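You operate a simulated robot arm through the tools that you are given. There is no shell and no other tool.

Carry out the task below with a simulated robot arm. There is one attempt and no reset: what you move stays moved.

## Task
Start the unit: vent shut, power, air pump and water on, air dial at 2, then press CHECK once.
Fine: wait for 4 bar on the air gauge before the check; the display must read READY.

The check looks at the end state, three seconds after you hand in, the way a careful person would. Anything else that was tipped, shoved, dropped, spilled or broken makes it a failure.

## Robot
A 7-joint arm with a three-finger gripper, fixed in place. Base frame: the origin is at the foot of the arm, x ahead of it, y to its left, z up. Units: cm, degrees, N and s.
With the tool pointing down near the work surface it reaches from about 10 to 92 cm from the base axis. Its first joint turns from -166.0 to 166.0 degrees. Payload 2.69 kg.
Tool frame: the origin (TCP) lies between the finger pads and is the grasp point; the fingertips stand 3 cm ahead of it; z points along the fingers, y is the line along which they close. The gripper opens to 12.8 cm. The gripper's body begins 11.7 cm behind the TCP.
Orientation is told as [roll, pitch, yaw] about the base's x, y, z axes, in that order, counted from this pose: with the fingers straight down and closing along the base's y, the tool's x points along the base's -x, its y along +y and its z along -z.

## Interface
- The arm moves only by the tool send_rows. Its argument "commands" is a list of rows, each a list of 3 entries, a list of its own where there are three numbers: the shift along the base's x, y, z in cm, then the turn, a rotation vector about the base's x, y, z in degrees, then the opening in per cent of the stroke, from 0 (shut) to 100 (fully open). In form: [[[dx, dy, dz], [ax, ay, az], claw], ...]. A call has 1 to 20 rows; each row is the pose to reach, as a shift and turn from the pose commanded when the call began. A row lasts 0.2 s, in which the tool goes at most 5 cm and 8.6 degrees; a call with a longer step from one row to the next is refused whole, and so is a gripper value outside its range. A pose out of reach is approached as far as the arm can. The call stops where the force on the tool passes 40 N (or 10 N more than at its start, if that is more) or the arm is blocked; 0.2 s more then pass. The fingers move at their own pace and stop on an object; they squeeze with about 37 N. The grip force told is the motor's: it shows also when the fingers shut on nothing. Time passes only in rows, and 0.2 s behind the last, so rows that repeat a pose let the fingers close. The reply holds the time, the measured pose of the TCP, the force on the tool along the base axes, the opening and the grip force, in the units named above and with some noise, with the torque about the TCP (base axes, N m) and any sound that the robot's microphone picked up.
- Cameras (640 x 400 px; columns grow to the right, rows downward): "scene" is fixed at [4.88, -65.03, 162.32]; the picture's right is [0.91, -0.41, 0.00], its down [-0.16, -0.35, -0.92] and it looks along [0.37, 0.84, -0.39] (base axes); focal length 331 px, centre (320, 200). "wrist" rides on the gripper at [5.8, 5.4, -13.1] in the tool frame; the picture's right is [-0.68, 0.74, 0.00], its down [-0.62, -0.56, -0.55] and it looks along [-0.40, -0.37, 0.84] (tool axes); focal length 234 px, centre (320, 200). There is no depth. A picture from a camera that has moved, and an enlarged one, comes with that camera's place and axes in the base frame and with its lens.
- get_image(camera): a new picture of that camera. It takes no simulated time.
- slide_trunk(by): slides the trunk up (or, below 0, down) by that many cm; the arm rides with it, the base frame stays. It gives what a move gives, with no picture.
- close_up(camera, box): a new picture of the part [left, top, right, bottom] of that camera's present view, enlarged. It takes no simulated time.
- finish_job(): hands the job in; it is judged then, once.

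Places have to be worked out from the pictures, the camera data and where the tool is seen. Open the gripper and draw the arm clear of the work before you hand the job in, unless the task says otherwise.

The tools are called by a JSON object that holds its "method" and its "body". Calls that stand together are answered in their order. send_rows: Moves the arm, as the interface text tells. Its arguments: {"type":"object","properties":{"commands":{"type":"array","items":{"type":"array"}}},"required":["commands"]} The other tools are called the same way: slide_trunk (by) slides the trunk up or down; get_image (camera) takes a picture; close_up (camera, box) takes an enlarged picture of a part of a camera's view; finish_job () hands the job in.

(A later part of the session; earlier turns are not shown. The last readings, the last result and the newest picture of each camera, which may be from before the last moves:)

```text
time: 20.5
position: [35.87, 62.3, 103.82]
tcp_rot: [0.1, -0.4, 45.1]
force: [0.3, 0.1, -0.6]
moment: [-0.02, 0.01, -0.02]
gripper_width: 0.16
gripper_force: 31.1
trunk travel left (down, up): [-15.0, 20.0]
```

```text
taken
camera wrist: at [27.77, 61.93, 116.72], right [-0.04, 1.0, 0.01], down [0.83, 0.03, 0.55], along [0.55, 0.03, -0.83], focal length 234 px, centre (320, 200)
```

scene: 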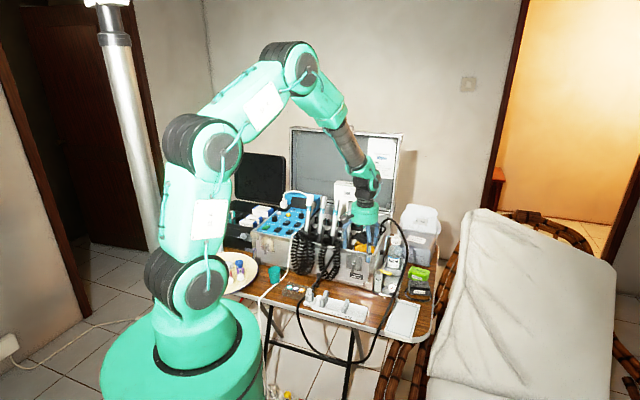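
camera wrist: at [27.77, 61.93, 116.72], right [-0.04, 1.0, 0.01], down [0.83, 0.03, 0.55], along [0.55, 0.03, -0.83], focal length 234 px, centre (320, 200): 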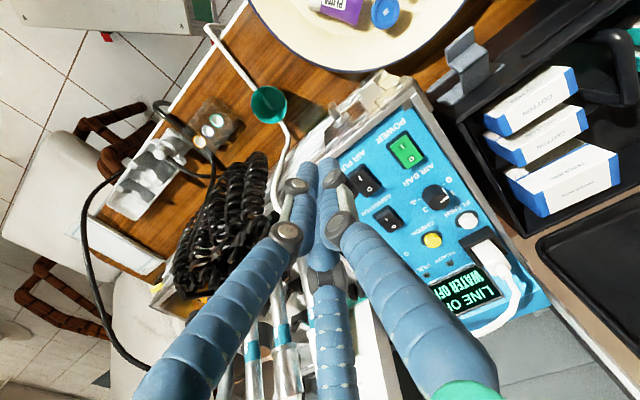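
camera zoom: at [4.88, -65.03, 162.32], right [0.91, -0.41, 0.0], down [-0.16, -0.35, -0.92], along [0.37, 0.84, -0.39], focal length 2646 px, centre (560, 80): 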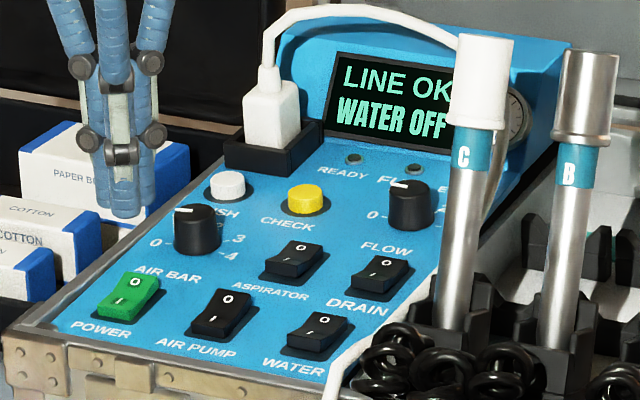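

AIR PUMP has tipped to on. I raise the hand, open the fingers and turn to yaw 90 to read the air gauge on the display box.

{"method": "send_rows", "body": {"commands": [[[-0.3, -0.6, 4], [0, 0, 8], 0], [[-0.6, -1.2, 8], [0, 0, 16], 30], [[-1, -2, 12], [0, 0, 24], 60], [[-1, -2.3, 15], [0, 0, 32], 100], [[-1, -2.3, 18], [0, 0, 40], 100], [[-1, -2.3, 18], [0, 0, 45], 100]]}}

{"method": "close_up", "body": {"camera": "wrist", "box": [256, 110, 384, 290]}}

{"method": "get_image", "body": {"camera": "wrist"}}

{"method": "close_up", "body": {"camera": "scene", "box": [370, 260, 410, 300]}}

```text
time: 21.9
position: [34.86, 59.76, 121.77]
tcp_rot: [0.1, -0.3, 90.0]
force: [0.7, -1.0, 1.0]
moment: [-0.01, -0.02, 0.03]
gripper_width: 12.79
gripper_force: 0.0
trunk travel left (down, up): [-15.0, 20.0]
```

```text
2.22 times, centred on (320, 200) of wrist
camera zoom: at [29.43, 53.9, 134.76], right [-0.74, 0.67, 0.01], down [0.57, 0.61, 0.55], along [0.37, 0.41, -0.83], focal length 520 px, centre (320, 200)
```

zoom: 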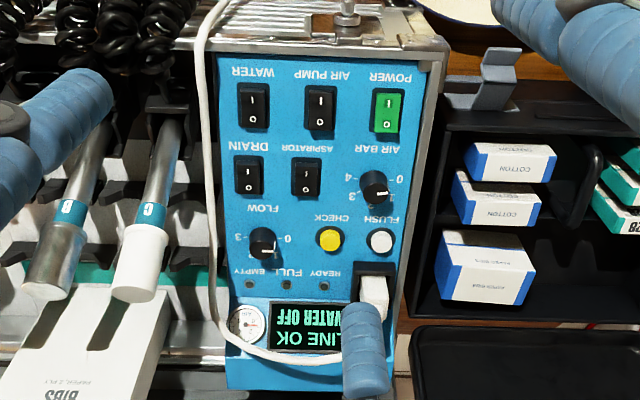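

```text
taken
camera wrist: at [29.43, 53.9, 134.76], right [-0.74, 0.67, 0.01], down [0.57, 0.61, 0.55], along [0.37, 0.41, -0.83], focal length 234 px, centre (320, 200)
```

wrist: 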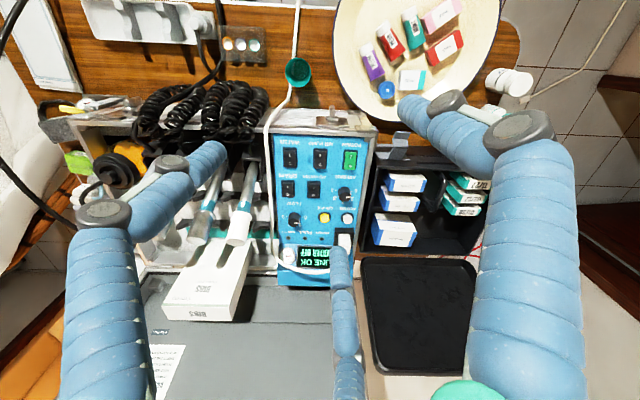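

```text
10.00 times, centred on (390, 280) of scene
camera zoom: at [4.88, -65.03, 162.32], right [0.91, -0.41, 0.0], down [-0.16, -0.35, -0.92], along [0.37, 0.84, -0.39], focal length 3308 px, centre (-380, -600)
```

zoom: 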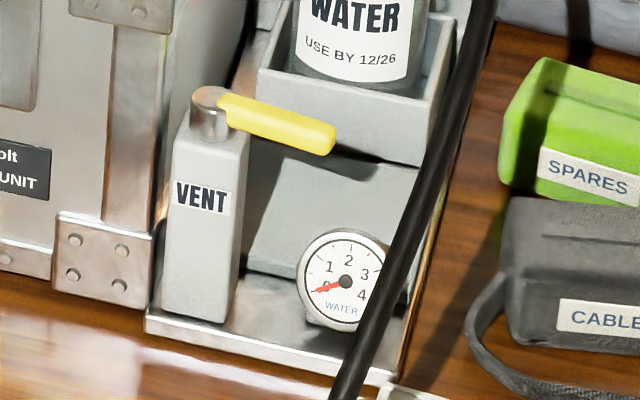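

I enlarge the air gauge.

{"method": "close_up", "body": {"camera": "wrist", "box": [268, 236, 308, 266]}}

{"method": "close_up", "body": {"camera": "wrist", "box": [330, 175, 370, 205]}}

```text
13.33 times, centred on (288, 251) of wrist
camera zoom: at [29.43, 53.9, 134.76], right [-0.74, 0.67, 0.01], down [0.57, 0.61, 0.55], along [0.37, 0.41, -0.83], focal length 3122 px, centre (747, -480)
```

zoom: 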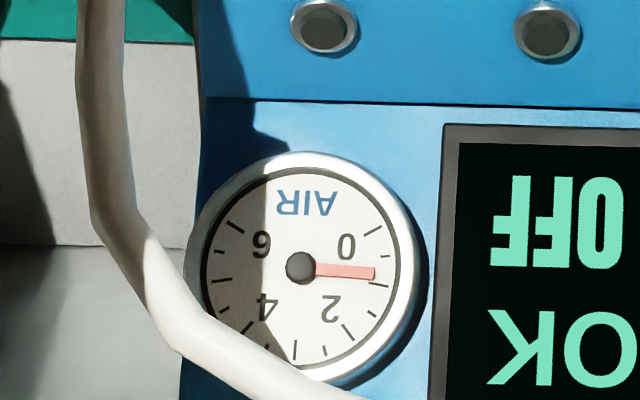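

```text
13.33 times, centred on (350, 190) of wrist
camera zoom: at [29.43, 53.9, 134.76], right [-0.74, 0.67, 0.01], down [0.57, 0.61, 0.55], along [0.37, 0.41, -0.83], focal length 3122 px, centre (-80, 333)
```

zoom: 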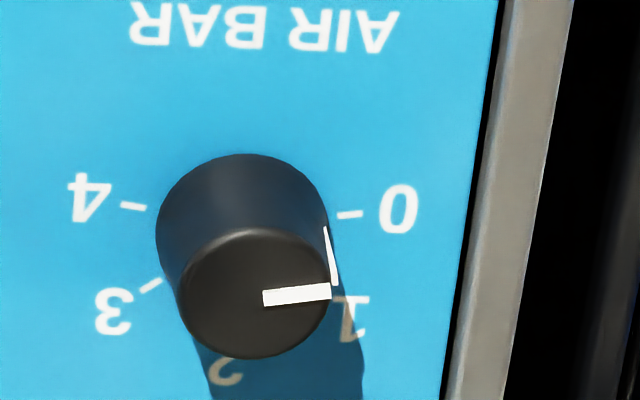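

The pump is running: the air gauge has begun to rise (about 1), the water gauge still shows 0. The dial's pointer direction actually lies along the 0 mark, so it needs about 100° clockwise to point straight back (2). I go above the dial with the fingers partly open.

{"method": "send_rows", "body": {"commands": [[[2, 4, 0], [0, 0, 0], 45], [[4, 8, 0], [0, 0, 0], 45], [[6, 12, 0], [0, 0, 0], 45], [[8, 16, 0], [0, 0, 0], 45], [[9.3, 18.8, 0], [0, 0, 0], 45], [[9.3, 18.8, -4.5], [0, 0, 0], 45], [[9.3, 18.8, -9], [0, 0, 0], 45], [[9.3, 18.8, -13.5], [0, 0, 0], 45], [[9.3, 18.8, -18], [0, 0, 0], 45], [[9.3, 18.8, -22], [0, 0, 0], 45]]}}

{"method": "get_image", "body": {"camera": "wrist"}}

{"method": "get_image", "body": {"camera": "scene"}}

```text
time: 24.1
position: [44.11, 78.75, 99.71]
tcp_rot: [0.1, -0.4, 90.1]
force: [-0.5, -0.3, 1.2]
moment: [-0.01, -0.01, -0.01]
gripper_width: 5.78
gripper_force: 0.0
trunk travel left (down, up): [-15.0, 20.0]
```

```text
taken
camera wrist: at [38.72, 72.99, 112.8], right [-0.74, 0.68, 0.01], down [0.57, 0.61, 0.55], along [0.37, 0.41, -0.83], focal length 234 px, centre (320, 200)
```

wrist: 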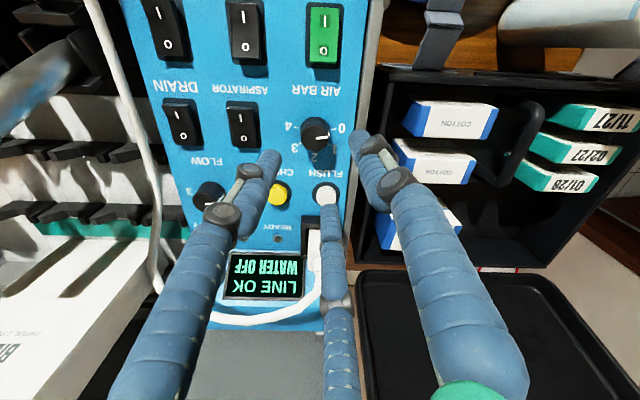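

```text
taken
```

scene: 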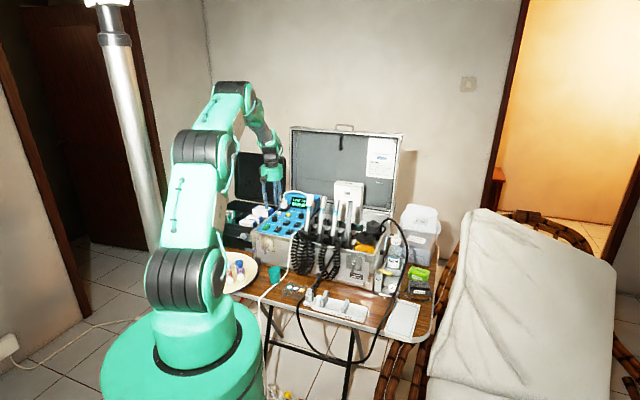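

I zoom on the dial to centre over it.

{"method": "close_up", "body": {"camera": "wrist", "box": [240, 90, 400, 220]}}

{"method": "close_up", "body": {"camera": "wrist", "box": [290, 110, 350, 160]}}

```text
3.08 times, centred on (320, 155) of wrist
camera zoom: at [38.72, 72.99, 112.8], right [-0.74, 0.68, 0.01], down [0.57, 0.61, 0.55], along [0.37, 0.41, -0.83], focal length 720 px, centre (320, 338)
```

zoom: 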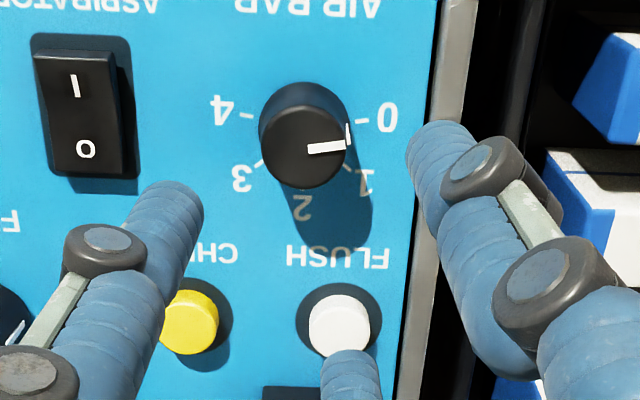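

```text
8.00 times, centred on (320, 135) of wrist
camera zoom: at [38.72, 72.99, 112.8], right [-0.74, 0.68, 0.01], down [0.57, 0.61, 0.55], along [0.37, 0.41, -0.83], focal length 1873 px, centre (320, 720)
```

zoom: 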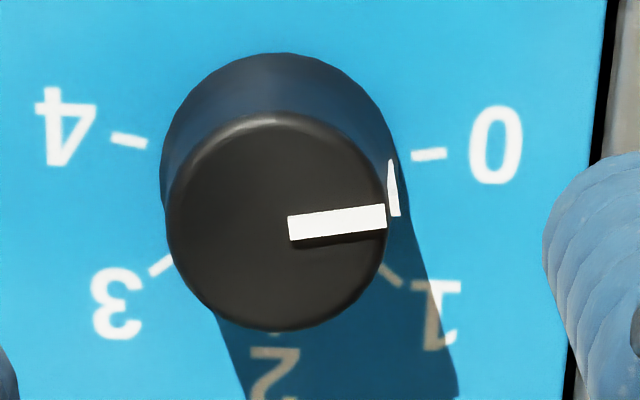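

The dial sits about 0.3/0.95 cm off my axis, at roughly (43.8,77.8). I recentre, turn 15° so no finger points at the case wall, narrow the opening and go down to just above the knob.

{"method": "send_rows", "body": {"commands": [[[-0.3, -0.95, 0], [0, 0, 7.5], 38], [[-0.3, -0.95, 0], [0, 0, 15], 38], [[-0.3, -0.95, -2], [0, 0, 15], 38], [[-0.3, -0.95, -3.5], [0, 0, 15], 38]]}}

{"method": "close_up", "body": {"camera": "wrist", "box": [240, 90, 400, 220]}}

{"method": "close_up", "body": {"camera": "scene", "box": [250, 190, 330, 240]}}

```text
time: 25.1
position: [43.89, 77.8, 96.15]
tcp_rot: [0.0, -0.4, 105.1]
force: [-0.1, 1.3, -0.2]
moment: [0.0, 0.0, -0.01]
gripper_width: 4.85
gripper_force: 0.1
trunk travel left (down, up): [-15.0, 20.0]
```

```text
3.08 times, centred on (320, 155) of wrist
camera zoom: at [40.17, 70.74, 109.22], right [-0.89, 0.46, 0.01], down [0.39, 0.74, 0.55], along [0.25, 0.49, -0.83], focal length 720 px, centre (320, 338)
```

zoom: 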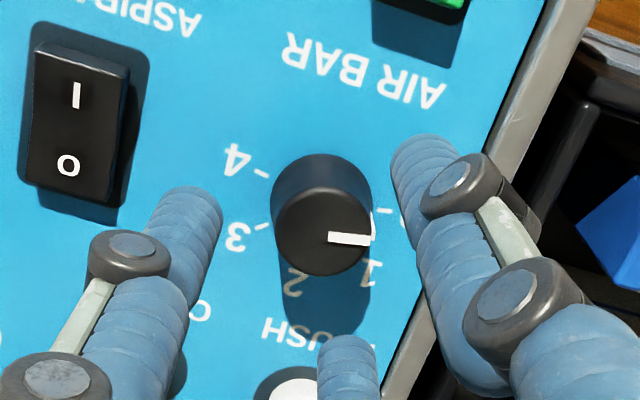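

```text
8.00 times, centred on (290, 215) of scene
camera zoom: at [4.88, -65.03, 162.32], right [0.91, -0.41, 0.0], down [-0.16, -0.35, -0.92], along [0.37, 0.84, -0.39], focal length 2646 px, centre (560, 80)
```

zoom: 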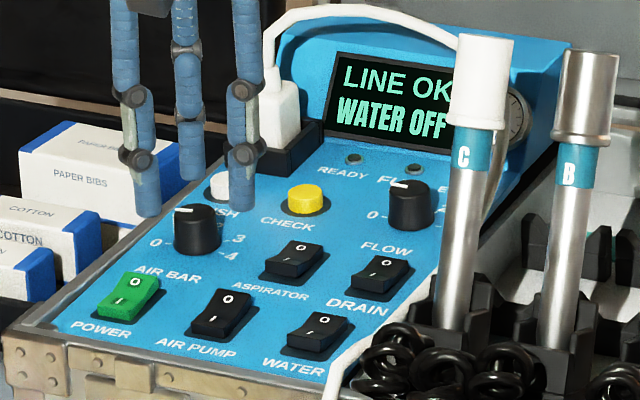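

Centred to within 0.2 cm. I lower so that the fingertips flank the knob and then close.

{"method": "send_rows", "body": {"commands": [[[-0.05, 0.2, -1.5], [0, 0, 0], 38], [[-0.05, 0.2, -3], [0, 0, 0], 38], [[-0.05, 0.2, -3.7], [0, 0, 0], 38], [[-0.05, 0.2, -3.7], [0, 0, 0], 25], [[-0.05, 0.2, -3.7], [0, 0, 0], 15], [[-0.05, 0.2, -3.7], [0, 0, 0], 10], [[-0.05, 0.2, -3.7], [0, 0, 0], 10]]}}

{"method": "close_up", "body": {"camera": "wrist", "box": [240, 90, 400, 220]}}

{"method": "close_up", "body": {"camera": "scene", "box": [250, 190, 330, 240]}}

```text
time: 26.6
position: [43.99, 78.24, 93.01]
tcp_rot: [-0.3, -0.6, 105.1]
force: [-4.5, -6.3, 8.1]
moment: [-0.17, -0.2, 0.01]
gripper_width: 2.93
gripper_force: 45.2
trunk travel left (down, up): [-15.0, 20.0]
stopped in row 7: the force on the tool passed its limit at 42 N (the readings are from after the stop); the commanded pose is now the measured one
```

```text
3.08 times, centred on (320, 155) of wrist
camera zoom: at [40.21, 71.11, 106.04], right [-0.89, 0.46, 0.01], down [0.39, 0.73, 0.56], along [0.25, 0.5, -0.83], focal length 720 px, centre (320, 338)
```

zoom: 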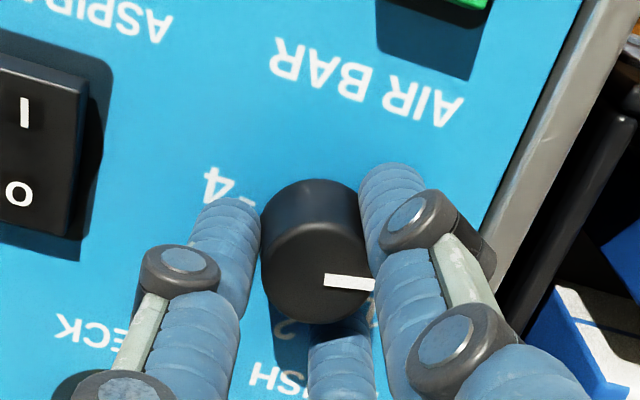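

```text
8.00 times, centred on (290, 215) of scene
camera zoom: at [4.88, -65.03, 162.32], right [0.91, -0.41, 0.0], down [-0.16, -0.35, -0.92], along [0.37, 0.84, -0.39], focal length 2646 px, centre (560, 80)
```

zoom: 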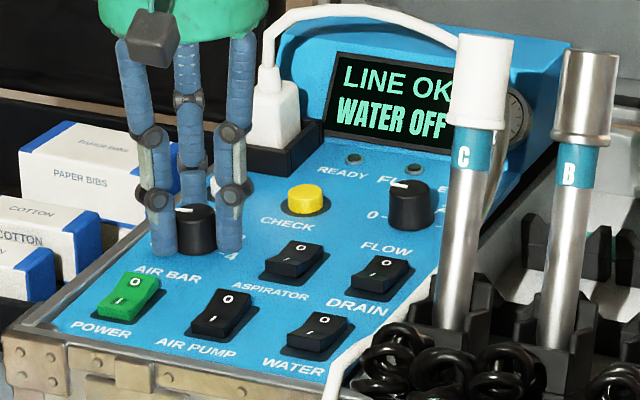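

The fingers hold the knob (2.93 cm), with some contact force. I begin turning clockwise with a small first step to see how the forces behave.

{"method": "send_rows", "body": {"commands": [[[0, 0, 0.1], [0, 0, -4], 10], [[0, 0, 0.1], [0, 0, -8], 10], [[0, 0, 0.1], [0, 0, -14], 10]]}}

{"method": "close_up", "body": {"camera": "wrist", "box": [240, 90, 400, 220]}}

```text
time: 27.4
position: [43.95, 77.99, 93.06]
tcp_rot: [-0.1, -0.6, 90.9]
force: [-2.4, -15.0, 8.8]
moment: [-0.47, -0.11, 0.05]
gripper_width: 2.86
gripper_force: 45.5
trunk travel left (down, up): [-15.0, 20.0]
```

```text
3.08 times, centred on (320, 155) of wrist
camera zoom: at [38.58, 72.08, 106.06], right [-0.75, 0.66, 0.01], down [0.55, 0.62, 0.56], along [0.37, 0.42, -0.83], focal length 720 px, centre (320, 338)
```

zoom: 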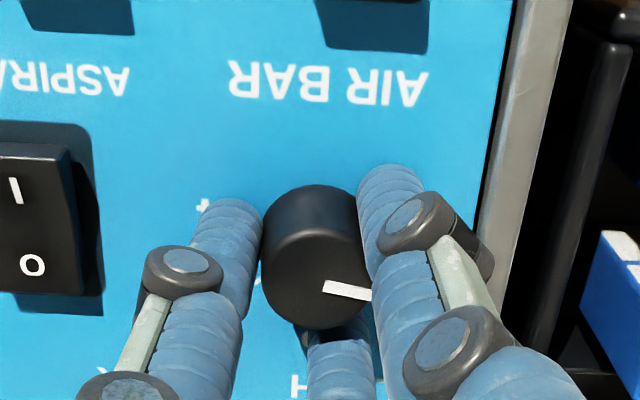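

The knob turns with the hand. The y force suggests my axis is ~0.25 cm too far in y, so I correct that while turning on.

{"method": "send_rows", "body": {"commands": [[[-0.05, -0.25, 0], [0, 0, -6], 10], [[-0.08, -0.3, 0], [0, 0, -14], 10], [[-0.08, -0.3, 0], [0, 0, -22], 10], [[-0.08, -0.3, 0], [0, 0, -30], 10], [[-0.08, -0.3, 0], [0, 0, -38], 10], [[-0.08, -0.3, 0], [0, 0, -46], 10]]}}

{"method": "close_up", "body": {"camera": "wrist", "box": [240, 90, 400, 220]}}

{"method": "close_up", "body": {"camera": "scene", "box": [250, 190, 330, 240]}}

```text
time: 28.8
position: [43.95, 77.8, 93.13]
tcp_rot: [-0.2, -0.6, 44.9]
force: [-6.2, -12.3, -1.3]
moment: [-0.2, 0.47, 0.03]
gripper_width: 2.63
gripper_force: 44.9
trunk travel left (down, up): [-15.0, 20.0]
```

```text
3.08 times, centred on (320, 155) of wrist
camera zoom: at [35.73, 77.56, 106.05], right [-0.04, 1.0, 0.0], down [0.83, 0.03, 0.56], along [0.56, 0.03, -0.83], focal length 720 px, centre (320, 338)
```

zoom: 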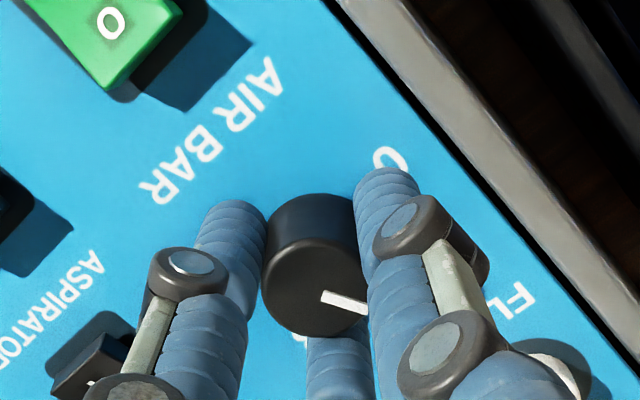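

```text
8.00 times, centred on (290, 215) of scene
camera zoom: at [4.88, -65.03, 162.32], right [0.91, -0.41, 0.0], down [-0.16, -0.35, -0.92], along [0.37, 0.84, -0.39], focal length 2646 px, centre (560, 80)
```

zoom: 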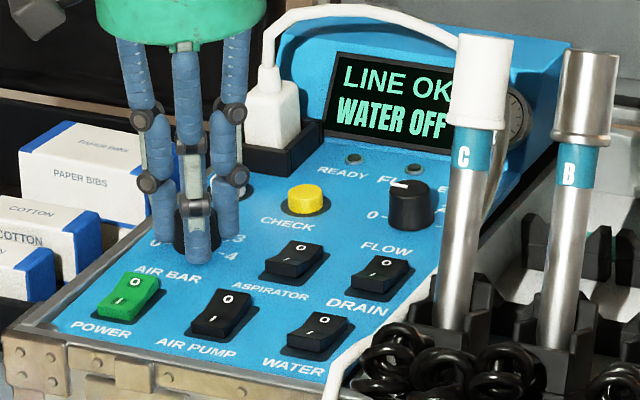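

The pointer is now at roughly 1.3. I turn another 34° and look again.

{"method": "send_rows", "body": {"commands": [[[-0.05, -0.12, 0], [0, 0, -8], 10], [[-0.05, -0.15, 0], [0, 0, -16], 10], [[-0.05, -0.15, 0], [0, 0, -24], 10], [[-0.05, -0.15, 0], [0, 0, -30], 10], [[-0.05, -0.15, 0], [0, 0, -34], 10]]}}

{"method": "close_up", "body": {"camera": "wrist", "box": [240, 90, 400, 220]}}

```text
time: 30.0
position: [43.93, 77.9, 93.03]
tcp_rot: [-0.2, -0.7, 11.0]
force: [-5.1, -1.3, -0.9]
moment: [0.18, 0.36, 0.04]
gripper_width: 2.61
gripper_force: 45.2
trunk travel left (down, up): [-15.0, 20.0]
```

```text
3.08 times, centred on (320, 155) of wrist
camera zoom: at [36.8, 82.11, 106.07], right [0.52, 0.85, 0.01], down [0.71, -0.44, 0.56], along [0.48, -0.29, -0.83], focal length 720 px, centre (320, 338)
```

zoom: 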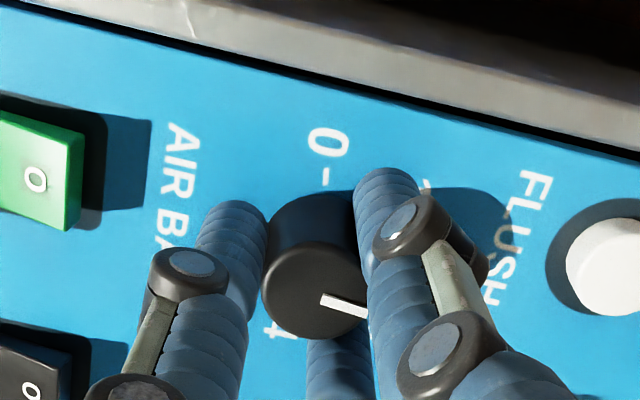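

I zoom in on the pointer against the scale.

{"method": "close_up", "body": {"camera": "wrist", "box": [295, 130, 365, 215]}}

{"method": "close_up", "body": {"camera": "scene", "box": [260, 205, 290, 230]}}

```text
4.71 times, centred on (330, 172) of wrist
camera zoom: at [36.8, 82.11, 106.07], right [0.52, 0.85, 0.01], down [0.71, -0.44, 0.56], along [0.48, -0.29, -0.83], focal length 1102 px, centre (273, 329)
```

zoom: 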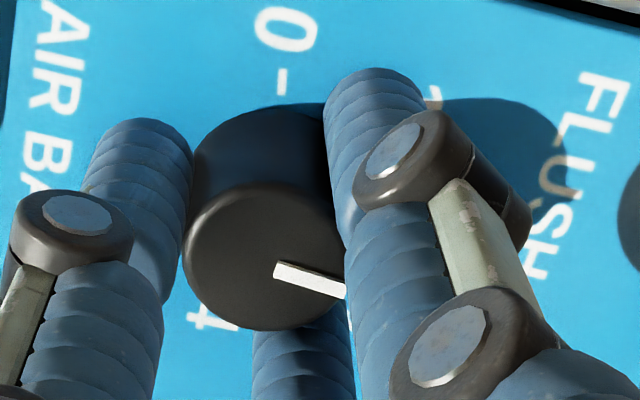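

```text
16.00 times, centred on (275, 218) of scene
camera zoom: at [4.88, -65.03, 162.32], right [0.91, -0.41, 0.0], down [-0.16, -0.35, -0.92], along [0.37, 0.84, -0.39], focal length 5292 px, centre (1040, -80)
```

zoom: 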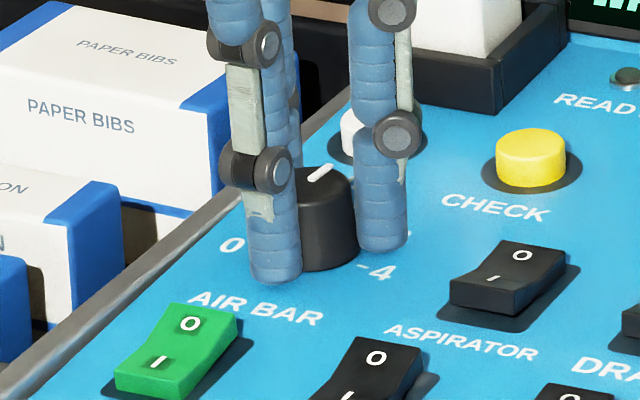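

The pointer now points straight back (2) to within a few degrees. I open slightly, rise, and check from above.

{"method": "send_rows", "body": {"commands": [[[0, 0, 0], [0, 0, 0], 33], [[0, 0, 0], [0, 0, 0], 33], [[0, 0, 2], [0, 0, 0], 33], [[0, 0, 5], [0, 0, 0], 33], [[0, 0, 9], [0, 0, 0], 33]]}}

{"method": "close_up", "body": {"camera": "scene", "box": [260, 205, 290, 230]}}

{"method": "get_image", "body": {"camera": "wrist"}}

```text
time: 31.2
position: [44.0, 77.83, 102.01]
tcp_rot: [-0.2, -0.6, 11.0]
force: [0.3, 0.5, -0.5]
moment: [0.04, 0.01, 0.01]
gripper_width: 4.21
gripper_force: 0.1
trunk travel left (down, up): [-15.0, 20.0]
```

```text
16.00 times, centred on (275, 218) of scene
camera zoom: at [4.88, -65.03, 162.32], right [0.91, -0.41, 0.0], down [-0.16, -0.35, -0.92], along [0.37, 0.84, -0.39], focal length 5292 px, centre (1040, -80)
```

zoom: 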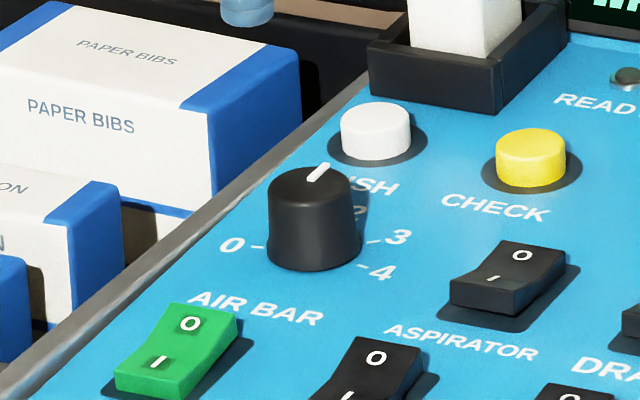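

```text
taken
camera wrist: at [36.87, 82.03, 115.03], right [0.52, 0.85, 0.0], down [0.71, -0.44, 0.56], along [0.48, -0.29, -0.83], focal length 234 px, centre (320, 200)
```

wrist: 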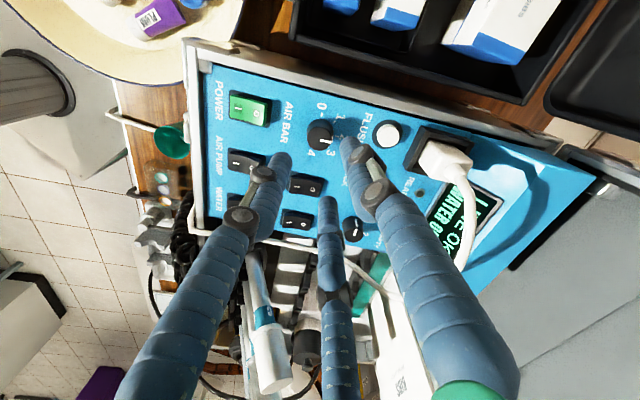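

I zoom on the dial from the wrist and check the air gauge region.

{"method": "close_up", "body": {"camera": "wrist", "box": [295, 95, 355, 165]}}

{"method": "close_up", "body": {"camera": "scene", "box": [375, 265, 410, 300]}}

```text
5.71 times, centred on (325, 130) of wrist
camera zoom: at [36.87, 82.03, 115.03], right [0.52, 0.85, 0.0], down [0.71, -0.44, 0.56], along [0.48, -0.29, -0.83], focal length 1338 px, centre (291, 600)
```

zoom: 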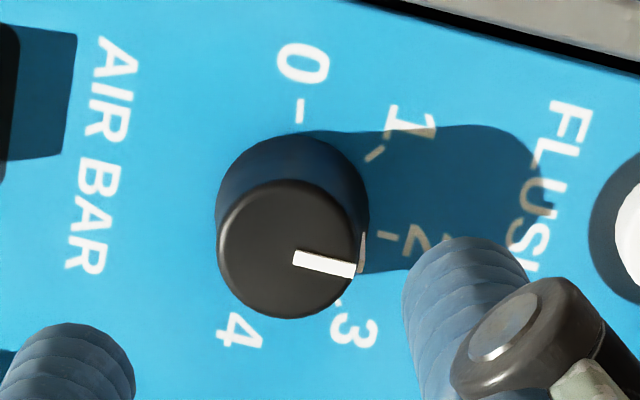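

```text
11.43 times, centred on (392, 282) of scene
camera zoom: at [4.88, -65.03, 162.32], right [0.91, -0.41, 0.0], down [-0.16, -0.35, -0.92], along [0.37, 0.84, -0.39], focal length 3780 px, centre (-509, -743)
```

zoom: 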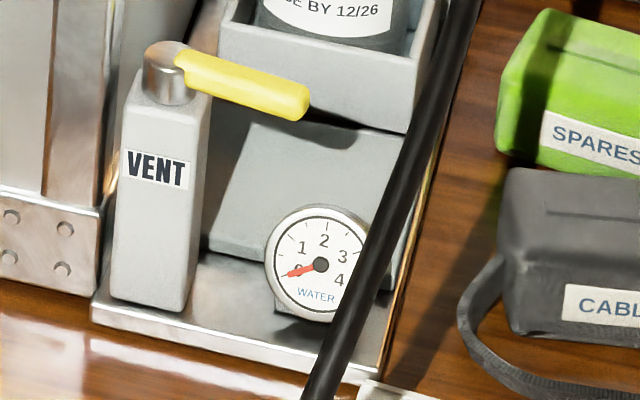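

The pointer is parallel to the "2" tick, so the dial is set. The water gauge is still at 0, so I now re-read the air gauge from the viewing pose.

{"method": "send_rows", "body": {"commands": [[[0, 0, 4], [0, 0, 8], 40], [[0, 0, 8], [0, 0, 16], 60], [[-1, -2, 11], [0, 0, 24], 100], [[-2.5, -5, 14], [0, 0, 32], 100], [[-4, -8, 17], [0, 0, 40], 100], [[-5.5, -11, 19], [0, 0, 48], 100], [[-7, -14, 20], [0, 0, 56], 100], [[-8, -16, 20], [0, 0, 64], 100], [[-9, -18, 20], [0, 0, 72], 100], [[-9, -18, 20], [0, 0, 79], 100]]}}

{"method": "get_image", "body": {"camera": "wrist"}}

{"method": "close_up", "body": {"camera": "wrist", "box": [268, 236, 318, 271]}}

```text
time: 33.4
position: [34.75, 59.84, 122.03]
tcp_rot: [-0.2, -0.7, 90.2]
force: [0.0, 0.0, 0.5]
moment: [0.04, -0.08, -0.02]
gripper_width: 12.8
gripper_force: 0.0
trunk travel left (down, up): [-15.0, 20.0]
```

```text
taken
camera wrist: at [29.26, 53.88, 135.04], right [-0.74, 0.67, 0.01], down [0.56, 0.61, 0.56], along [0.37, 0.42, -0.83], focal length 234 px, centre (320, 200)
```

wrist: 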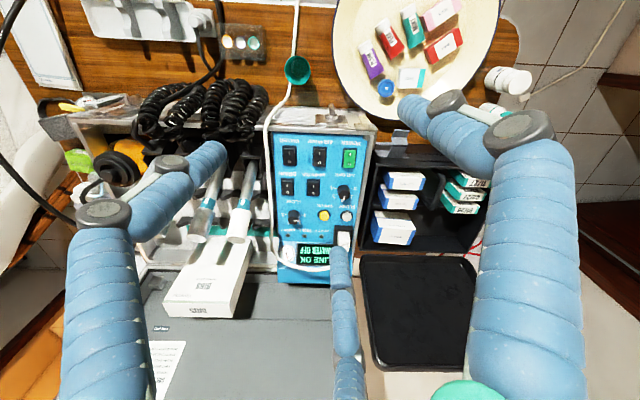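

```text
11.43 times, centred on (293, 254) of wrist
camera zoom: at [29.26, 53.88, 135.04], right [-0.74, 0.67, 0.01], down [0.56, 0.61, 0.56], along [0.37, 0.42, -0.83], focal length 2676 px, centre (629, -411)
```

zoom: 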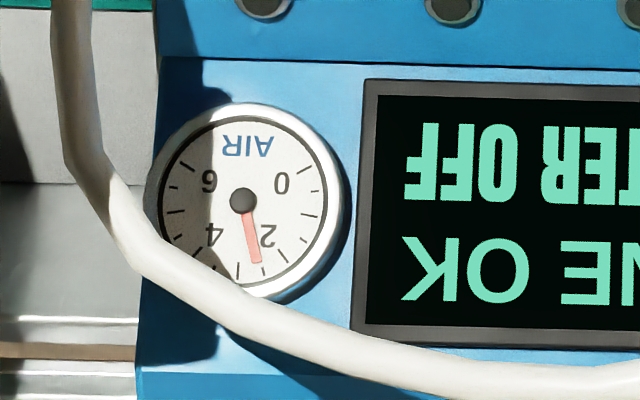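

The air gauge has climbed to about 2.7 bar while the water gauge stays at 0, so the bottle isn't holding pressure – the vent looks open. I go to the vent with closed fingers, staying high above the hose until I'm there.

{"method": "send_rows", "body": {"commands": [[[3.6, -3.1, 0], [0, 0, 0], 60], [[7.2, -6.2, 0], [0, 0, 0], 20], [[10.8, -9.3, 0], [0, 0, 0], 0], [[14.4, -12.4, 0], [0, 0, 0], 0], [[18, -15.5, 0], [0, 0, 0], 0], [[21.6, -18.6, 0], [0, 0, 0], 0], [[25.2, -21.7, 0], [0, 0, 0], 0], [[28.8, -24.8, 0], [0, 0, 0], 0], [[32.4, -27.9, 0], [0, 0, 0], 0], [[36, -31, 0], [0, 0, 0], 0], [[39.2, -34.4, 0], [0, 0, 0], 0], [[39.2, -34.4, -5], [0, 0, 0], 0], [[39.2, -34.4, -10], [0, 0, 0], 0], [[39.2, -34.4, -15], [0, 0, 0], 0], [[39.2, -34.4, -20], [0, 0, 0], 0], [[39.2, -34.4, -25], [0, 0, 0], 0]]}}

{"method": "get_image", "body": {"camera": "wrist"}}

{"method": "close_up", "body": {"camera": "scene", "box": [350, 200, 430, 300]}}

```text
time: 36.8
position: [74.18, 25.44, 97.23]
tcp_rot: [-0.3, -0.7, 90.1]
force: [0.4, -0.1, 0.1]
moment: [0.01, 0.02, 0.0]
gripper_width: 0.22
gripper_force: 31.5
trunk travel left (down, up): [-15.0, 20.0]
```

```text
taken
camera wrist: at [68.6, 19.54, 110.08], right [-0.74, 0.68, 0.01], down [0.56, 0.61, 0.56], along [0.37, 0.41, -0.83], focal length 234 px, centre (320, 200)
```

wrist: 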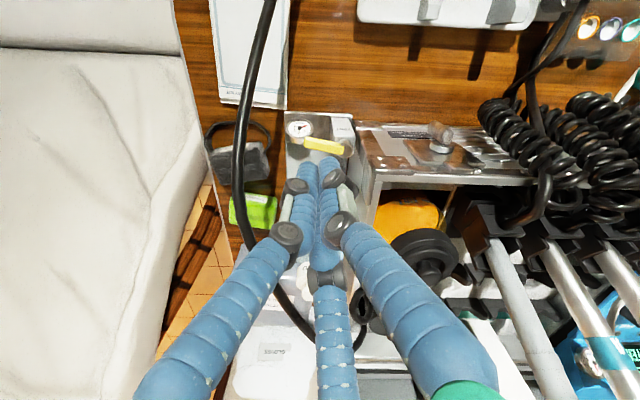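

```text
4.00 times, centred on (390, 250) of scene
camera zoom: at [4.88, -65.03, 162.32], right [0.91, -0.41, 0.0], down [-0.16, -0.35, -0.92], along [0.37, 0.84, -0.39], focal length 1323 px, centre (40, 0)
```

zoom: 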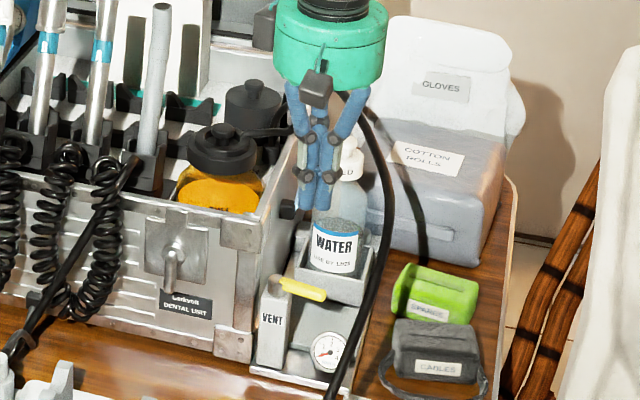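

I enlarge the lever region to verify the clear spot in front of it.

{"method": "close_up", "body": {"camera": "wrist", "box": [270, 100, 370, 180]}}

```text
5.00 times, centred on (320, 140) of wrist
camera zoom: at [68.6, 19.54, 110.08], right [-0.74, 0.68, 0.01], down [0.56, 0.61, 0.56], along [0.37, 0.41, -0.83], focal length 1171 px, centre (320, 500)
```

zoom: 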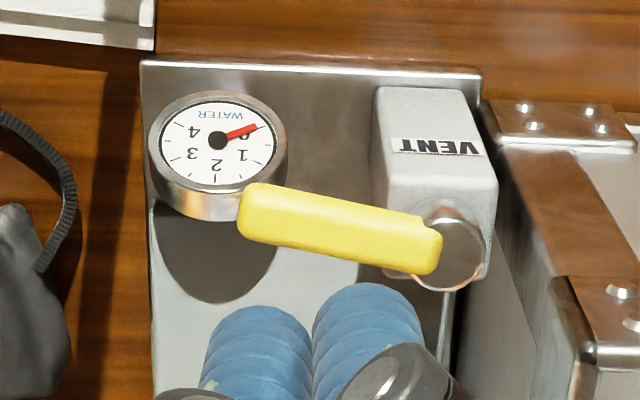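

The spot about 2.4 cm in front of the lever is clear. I descend there beside the lever so the fingertips are at lever height.

{"method": "send_rows", "body": {"commands": [[[0.3, -0.3, -3], [0, 0, 0], 0], [[0.3, -0.3, -6], [0, 0, 0], 0], [[0.3, -0.3, -9], [0, 0, 0], 0], [[0.3, -0.3, -11.5], [0, 0, 0], 0], [[0.3, -0.3, -12.9], [0, 0, 0], 0]]}}

{"method": "close_up", "body": {"camera": "wrist", "box": [250, 100, 390, 200]}}

{"method": "close_up", "body": {"camera": "scene", "box": [360, 230, 430, 300]}}

```text
time: 37.9
position: [74.73, 25.27, 86.26]
tcp_rot: [-0.6, -0.8, 90.1]
force: [-2.2, 0.4, 12.5]
moment: [0.15, -0.06, -0.14]
gripper_width: 0.2
gripper_force: 31.6
trunk travel left (down, up): [-15.0, 20.0]
stopped in row 5: the force on the tool passed its limit at 59 N (the readings are from after the stop); the commanded pose is now the measured one
```

```text
4.00 times, centred on (320, 150) of wrist
camera zoom: at [69.22, 19.3, 99.13], right [-0.74, 0.68, 0.0], down [0.56, 0.61, 0.56], along [0.38, 0.42, -0.83], focal length 937 px, centre (320, 400)
```

zoom: 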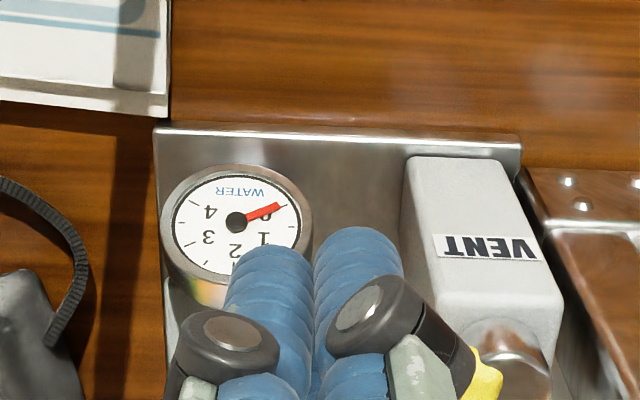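

```text
5.71 times, centred on (395, 265) of scene
camera zoom: at [4.88, -65.03, 162.32], right [0.91, -0.41, 0.0], down [-0.16, -0.35, -0.92], along [0.37, 0.84, -0.39], focal length 1890 px, centre (-109, -171)
```

zoom: 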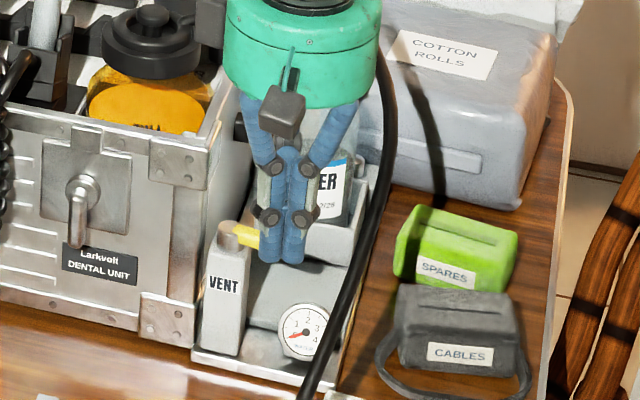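

I touched the lever's top at z 83.3 – the tips overlapped it, so it's closer than judged. I lift, back off 1.5 cm toward the front, and check before going down again.

{"method": "send_rows", "body": {"commands": [[[0, 0, 2], [0, 0, 0], 0], [[-0.6, -0.6, 3], [0, 0, 0], 0], [[-1.2, -1.2, 3], [0, 0, 0], 0]]}}

{"method": "close_up", "body": {"camera": "wrist", "box": [250, 100, 390, 200]}}

{"method": "close_up", "body": {"camera": "scene", "box": [360, 230, 430, 300]}}

```text
time: 38.7
position: [73.61, 24.18, 88.89]
tcp_rot: [-0.5, -0.8, 90.1]
force: [-0.1, 0.5, 0.9]
moment: [0.01, -0.03, -0.01]
gripper_width: 0.22
gripper_force: 31.8
trunk travel left (down, up): [-15.0, 20.0]
```

```text
4.00 times, centred on (320, 150) of wrist
camera zoom: at [68.01, 18.11, 101.91], right [-0.74, 0.68, 0.0], down [0.56, 0.61, 0.56], along [0.38, 0.42, -0.83], focal length 937 px, centre (320, 400)
```

zoom: 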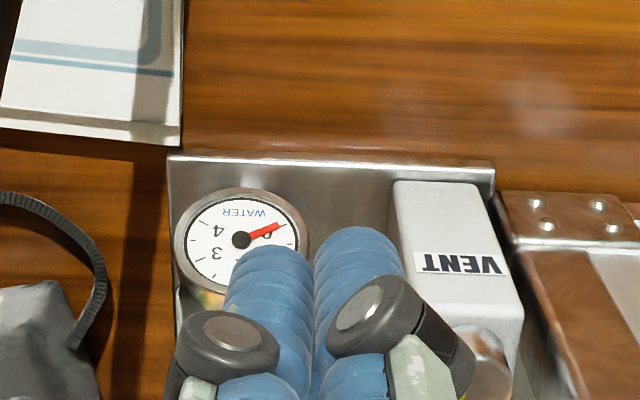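

```text
5.71 times, centred on (395, 265) of scene
camera zoom: at [4.88, -65.03, 162.32], right [0.91, -0.41, 0.0], down [-0.16, -0.35, -0.92], along [0.37, 0.84, -0.39], focal length 1890 px, centre (-109, -171)
```

zoom: 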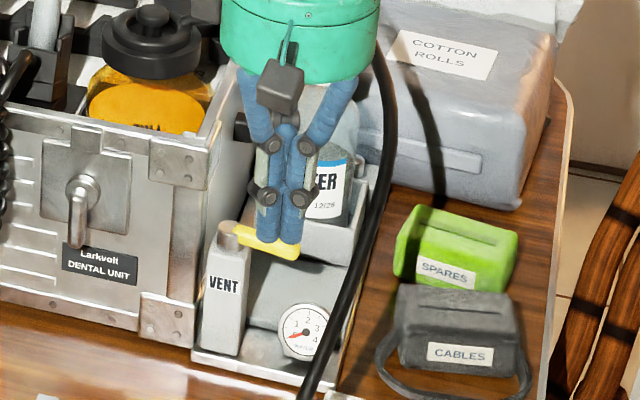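

Now I'm about 3.4 cm in front of the lever. I lower to lever height here.

{"method": "send_rows", "body": {"commands": [[[0, 0, -1.5], [0, 0, 0], 0], [[0, 0, -3], [0, 0, 0], 0], [[0, 0, -4.2], [0, 0, 0], 0]]}}

{"method": "close_up", "body": {"camera": "wrist", "box": [250, 100, 390, 200]}}

{"method": "close_up", "body": {"camera": "scene", "box": [360, 230, 430, 300]}}

```text
time: 39.5
position: [73.57, 24.04, 84.63]
tcp_rot: [-0.5, -0.8, 90.1]
force: [-0.7, -0.5, -0.2]
moment: [0.01, 0.04, 0.01]
gripper_width: 0.23
gripper_force: 31.5
trunk travel left (down, up): [-15.0, 20.0]
```

```text
4.00 times, centred on (320, 150) of wrist
camera zoom: at [68.09, 18.09, 97.64], right [-0.74, 0.68, 0.0], down [0.56, 0.61, 0.56], along [0.38, 0.42, -0.83], focal length 937 px, centre (320, 400)
```

zoom: 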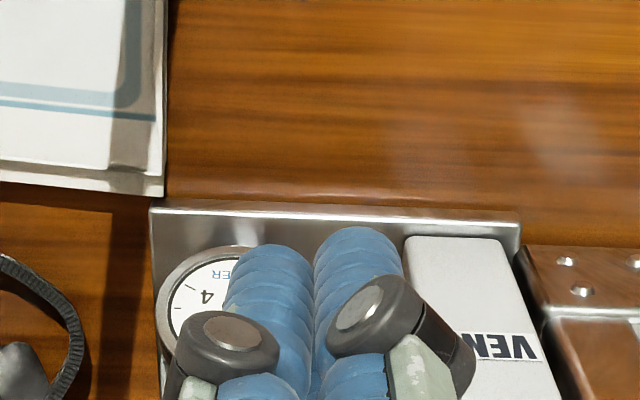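

```text
5.71 times, centred on (395, 265) of scene
camera zoom: at [4.88, -65.03, 162.32], right [0.91, -0.41, 0.0], down [-0.16, -0.35, -0.92], along [0.37, 0.84, -0.39], focal length 1890 px, centre (-109, -171)
```

zoom: 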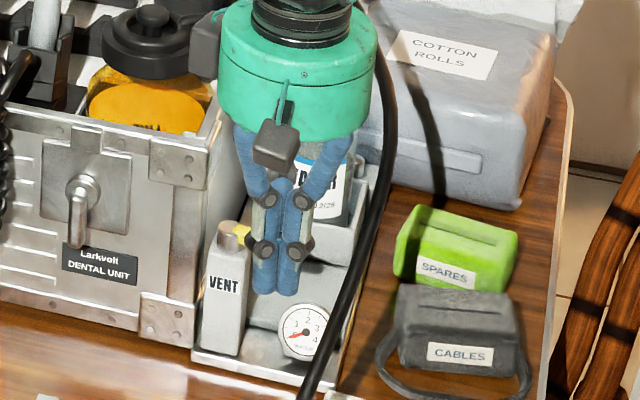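

The tips hang freely in front of the lever. I push gently toward the back in small steps to feel whether it moves that way.

{"method": "send_rows", "body": {"commands": [[[0.35, 0.35, 0], [0, 0, 0], 0], [[0.7, 0.7, 0], [0, 0, 0], 0], [[1.05, 1.05, 0], [0, 0, 0], 0], [[1.3, 1.3, 0], [0, 0, 0], 0], [[1.5, 1.5, 0], [0, 0, 0], 0], [[1.7, 1.7, 0], [0, 0, 0], 0]]}}

{"method": "close_up", "body": {"camera": "scene", "box": [360, 230, 430, 300]}}

{"method": "close_up", "body": {"camera": "wrist", "box": [250, 100, 390, 200]}}

```text
time: 40.5
position: [74.42, 24.83, 84.54]
tcp_rot: [0.1, -0.5, 90.0]
force: [-8.0, -4.9, -2.1]
moment: [-0.16, -0.02, 0.07]
gripper_width: 0.21
gripper_force: 31.4
trunk travel left (down, up): [-15.0, 20.0]
stopped in row 4: the force on the tool passed its limit at 44 N (the readings are from after the stop); the commanded pose is now the measured one
```

```text
5.71 times, centred on (395, 265) of scene
camera zoom: at [4.88, -65.03, 162.32], right [0.91, -0.41, 0.0], down [-0.16, -0.35, -0.92], along [0.37, 0.84, -0.39], focal length 1890 px, centre (-109, -171)
```

zoom: 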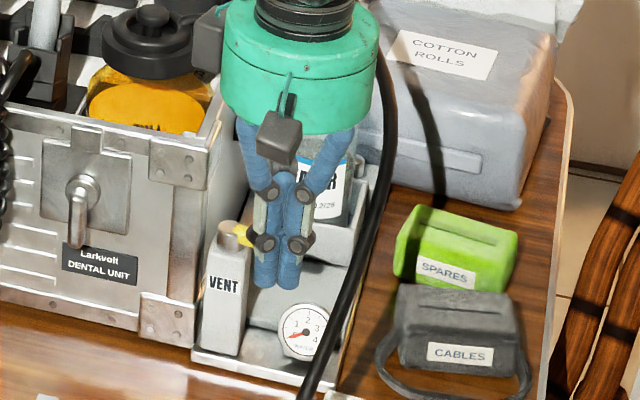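

```text
4.00 times, centred on (320, 150) of wrist
camera zoom: at [68.91, 18.97, 97.51], right [-0.74, 0.68, 0.01], down [0.57, 0.61, 0.55], along [0.37, 0.41, -0.83], focal length 937 px, centre (320, 400)
```

zoom: 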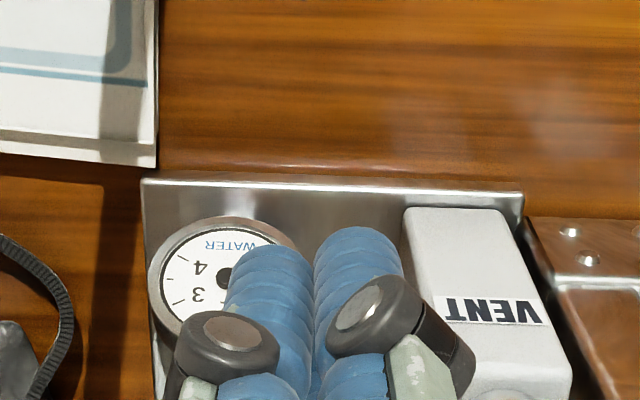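

The lever won't go toward the back (44 N at once, at its stop), so it turns the other way, toward the front. I back off, rise over it, and come down behind it.

{"method": "send_rows", "body": {"commands": [[[-0.4, -0.4, 0], [0, 0, 0], 0], [[-0.4, -0.4, 4], [0, 0, 0], 0], [[-0.4, -0.4, 7.5], [0, 0, 0], 0], [[1.2, 1.5, 7.5], [0, 0, 0], 0], [[2.9, 3.4, 7.5], [0, 0, 0], 0]]}}

{"method": "close_up", "body": {"camera": "wrist", "box": [250, 90, 390, 200]}}

{"method": "close_up", "body": {"camera": "scene", "box": [360, 230, 430, 300]}}

```text
time: 41.6
position: [77.33, 28.17, 91.99]
tcp_rot: [0.1, -0.6, 89.9]
force: [-0.1, -0.1, 0.1]
moment: [0.05, 0.01, 0.0]
gripper_width: 0.22
gripper_force: 31.3
trunk travel left (down, up): [-15.0, 20.0]
```

```text
3.64 times, centred on (320, 145) of wrist
camera zoom: at [71.94, 22.32, 104.91], right [-0.74, 0.68, 0.01], down [0.57, 0.61, 0.55], along [0.37, 0.41, -0.83], focal length 852 px, centre (320, 400)
```

zoom: 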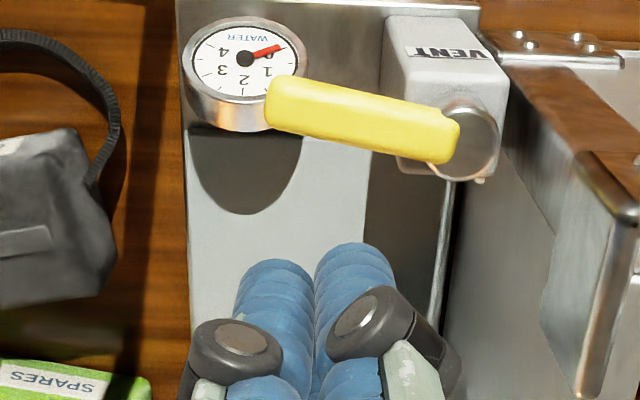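

```text
5.71 times, centred on (395, 265) of scene
camera zoom: at [4.88, -65.03, 162.32], right [0.91, -0.41, 0.0], down [-0.16, -0.35, -0.92], along [0.37, 0.84, -0.39], focal length 1890 px, centre (-109, -171)
```

zoom: 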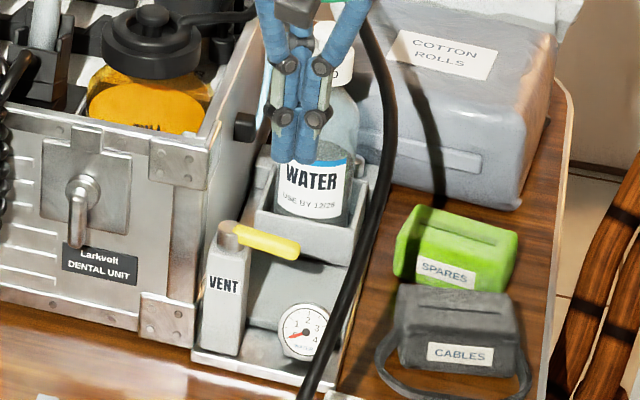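

I'm well behind the lever now with free space below. I descend to lever height.

{"method": "send_rows", "body": {"commands": [[[0, 0, -2.5], [0, 0, 0], 0], [[0, 0, -5], [0, 0, 0], 0], [[0, 0, -7.3], [0, 0, 0], 0]]}}

{"method": "close_up", "body": {"camera": "wrist", "box": [250, 90, 390, 200]}}

{"method": "close_up", "body": {"camera": "scene", "box": [360, 230, 430, 300]}}

```text
time: 42.5
position: [77.51, 28.28, 84.65]
tcp_rot: [0.0, -0.6, 90.0]
force: [0.0, -1.1, 0.0]
moment: [-0.01, 0.04, -0.01]
gripper_width: 0.21
gripper_force: 31.3
trunk travel left (down, up): [-15.0, 20.0]
```

```text
3.64 times, centred on (320, 145) of wrist
camera zoom: at [72.06, 22.45, 97.68], right [-0.74, 0.68, 0.01], down [0.57, 0.61, 0.55], along [0.37, 0.41, -0.83], focal length 852 px, centre (320, 400)
```

zoom: 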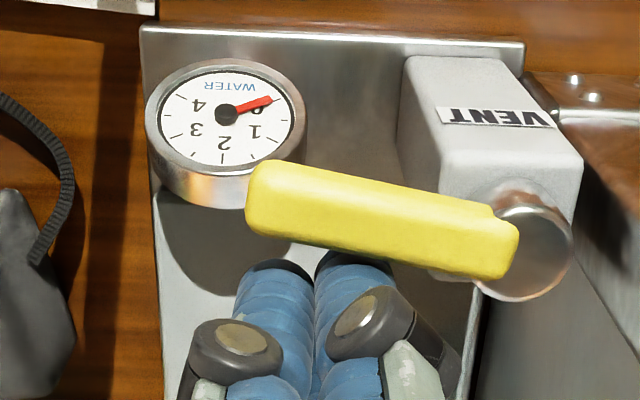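

```text
5.71 times, centred on (395, 265) of scene
camera zoom: at [4.88, -65.03, 162.32], right [0.91, -0.41, 0.0], down [-0.16, -0.35, -0.92], along [0.37, 0.84, -0.39], focal length 1890 px, centre (-109, -171)
```

zoom: 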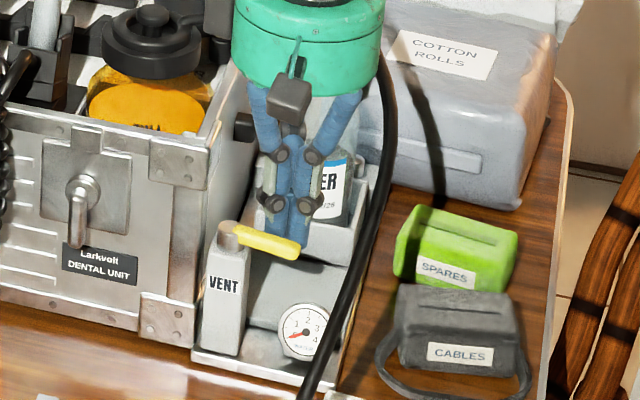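

The tips are just behind the lever. I now draw it around toward the front along an arc about the hub (≈(73.2,30)), first part only, watching force and the water gauge.

{"method": "send_rows", "body": {"commands": [[[-0.31, -0.28, 0], [0, 0, 0], 0], [[-0.6, -0.75, 0], [0, 0, 0], 0], [[-0.96, -1.24, 0], [0, 0, 0], 0], [[-1.38, -1.65, 0], [0, 0, 0], 0], [[-1.83, -2.01, 0], [0, 0, 0], 0]]}}

{"method": "close_up", "body": {"camera": "wrist", "box": [250, 90, 390, 200]}}

{"method": "close_up", "body": {"camera": "scene", "box": [360, 230, 430, 300]}}

```text
time: 43.6
position: [75.51, 26.28, 84.81]
tcp_rot: [-0.1, -0.6, 89.9]
force: [-0.5, 0.3, 0.2]
moment: [-0.03, 0.02, 0.02]
gripper_width: 0.21
gripper_force: 31.5
trunk travel left (down, up): [-15.0, 20.0]
```

```text
3.64 times, centred on (320, 145) of wrist
camera zoom: at [70.13, 20.39, 97.75], right [-0.74, 0.68, 0.01], down [0.57, 0.61, 0.55], along [0.37, 0.41, -0.83], focal length 852 px, centre (320, 400)
```

zoom: 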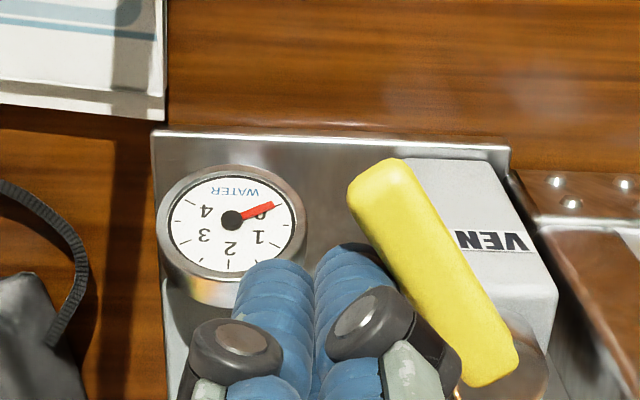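

```text
5.71 times, centred on (395, 265) of scene
camera zoom: at [4.88, -65.03, 162.32], right [0.91, -0.41, 0.0], down [-0.16, -0.35, -0.92], along [0.37, 0.84, -0.39], focal length 1890 px, centre (-109, -171)
```

zoom: 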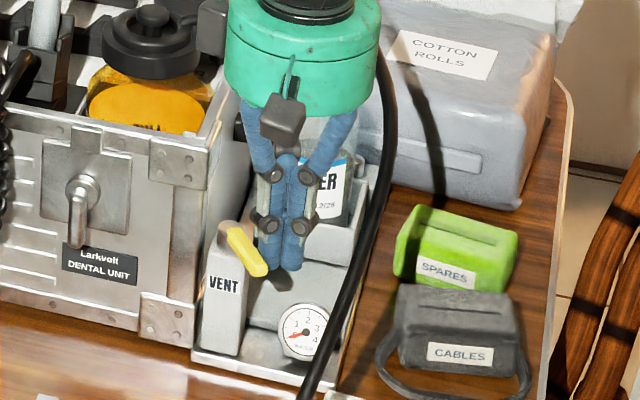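

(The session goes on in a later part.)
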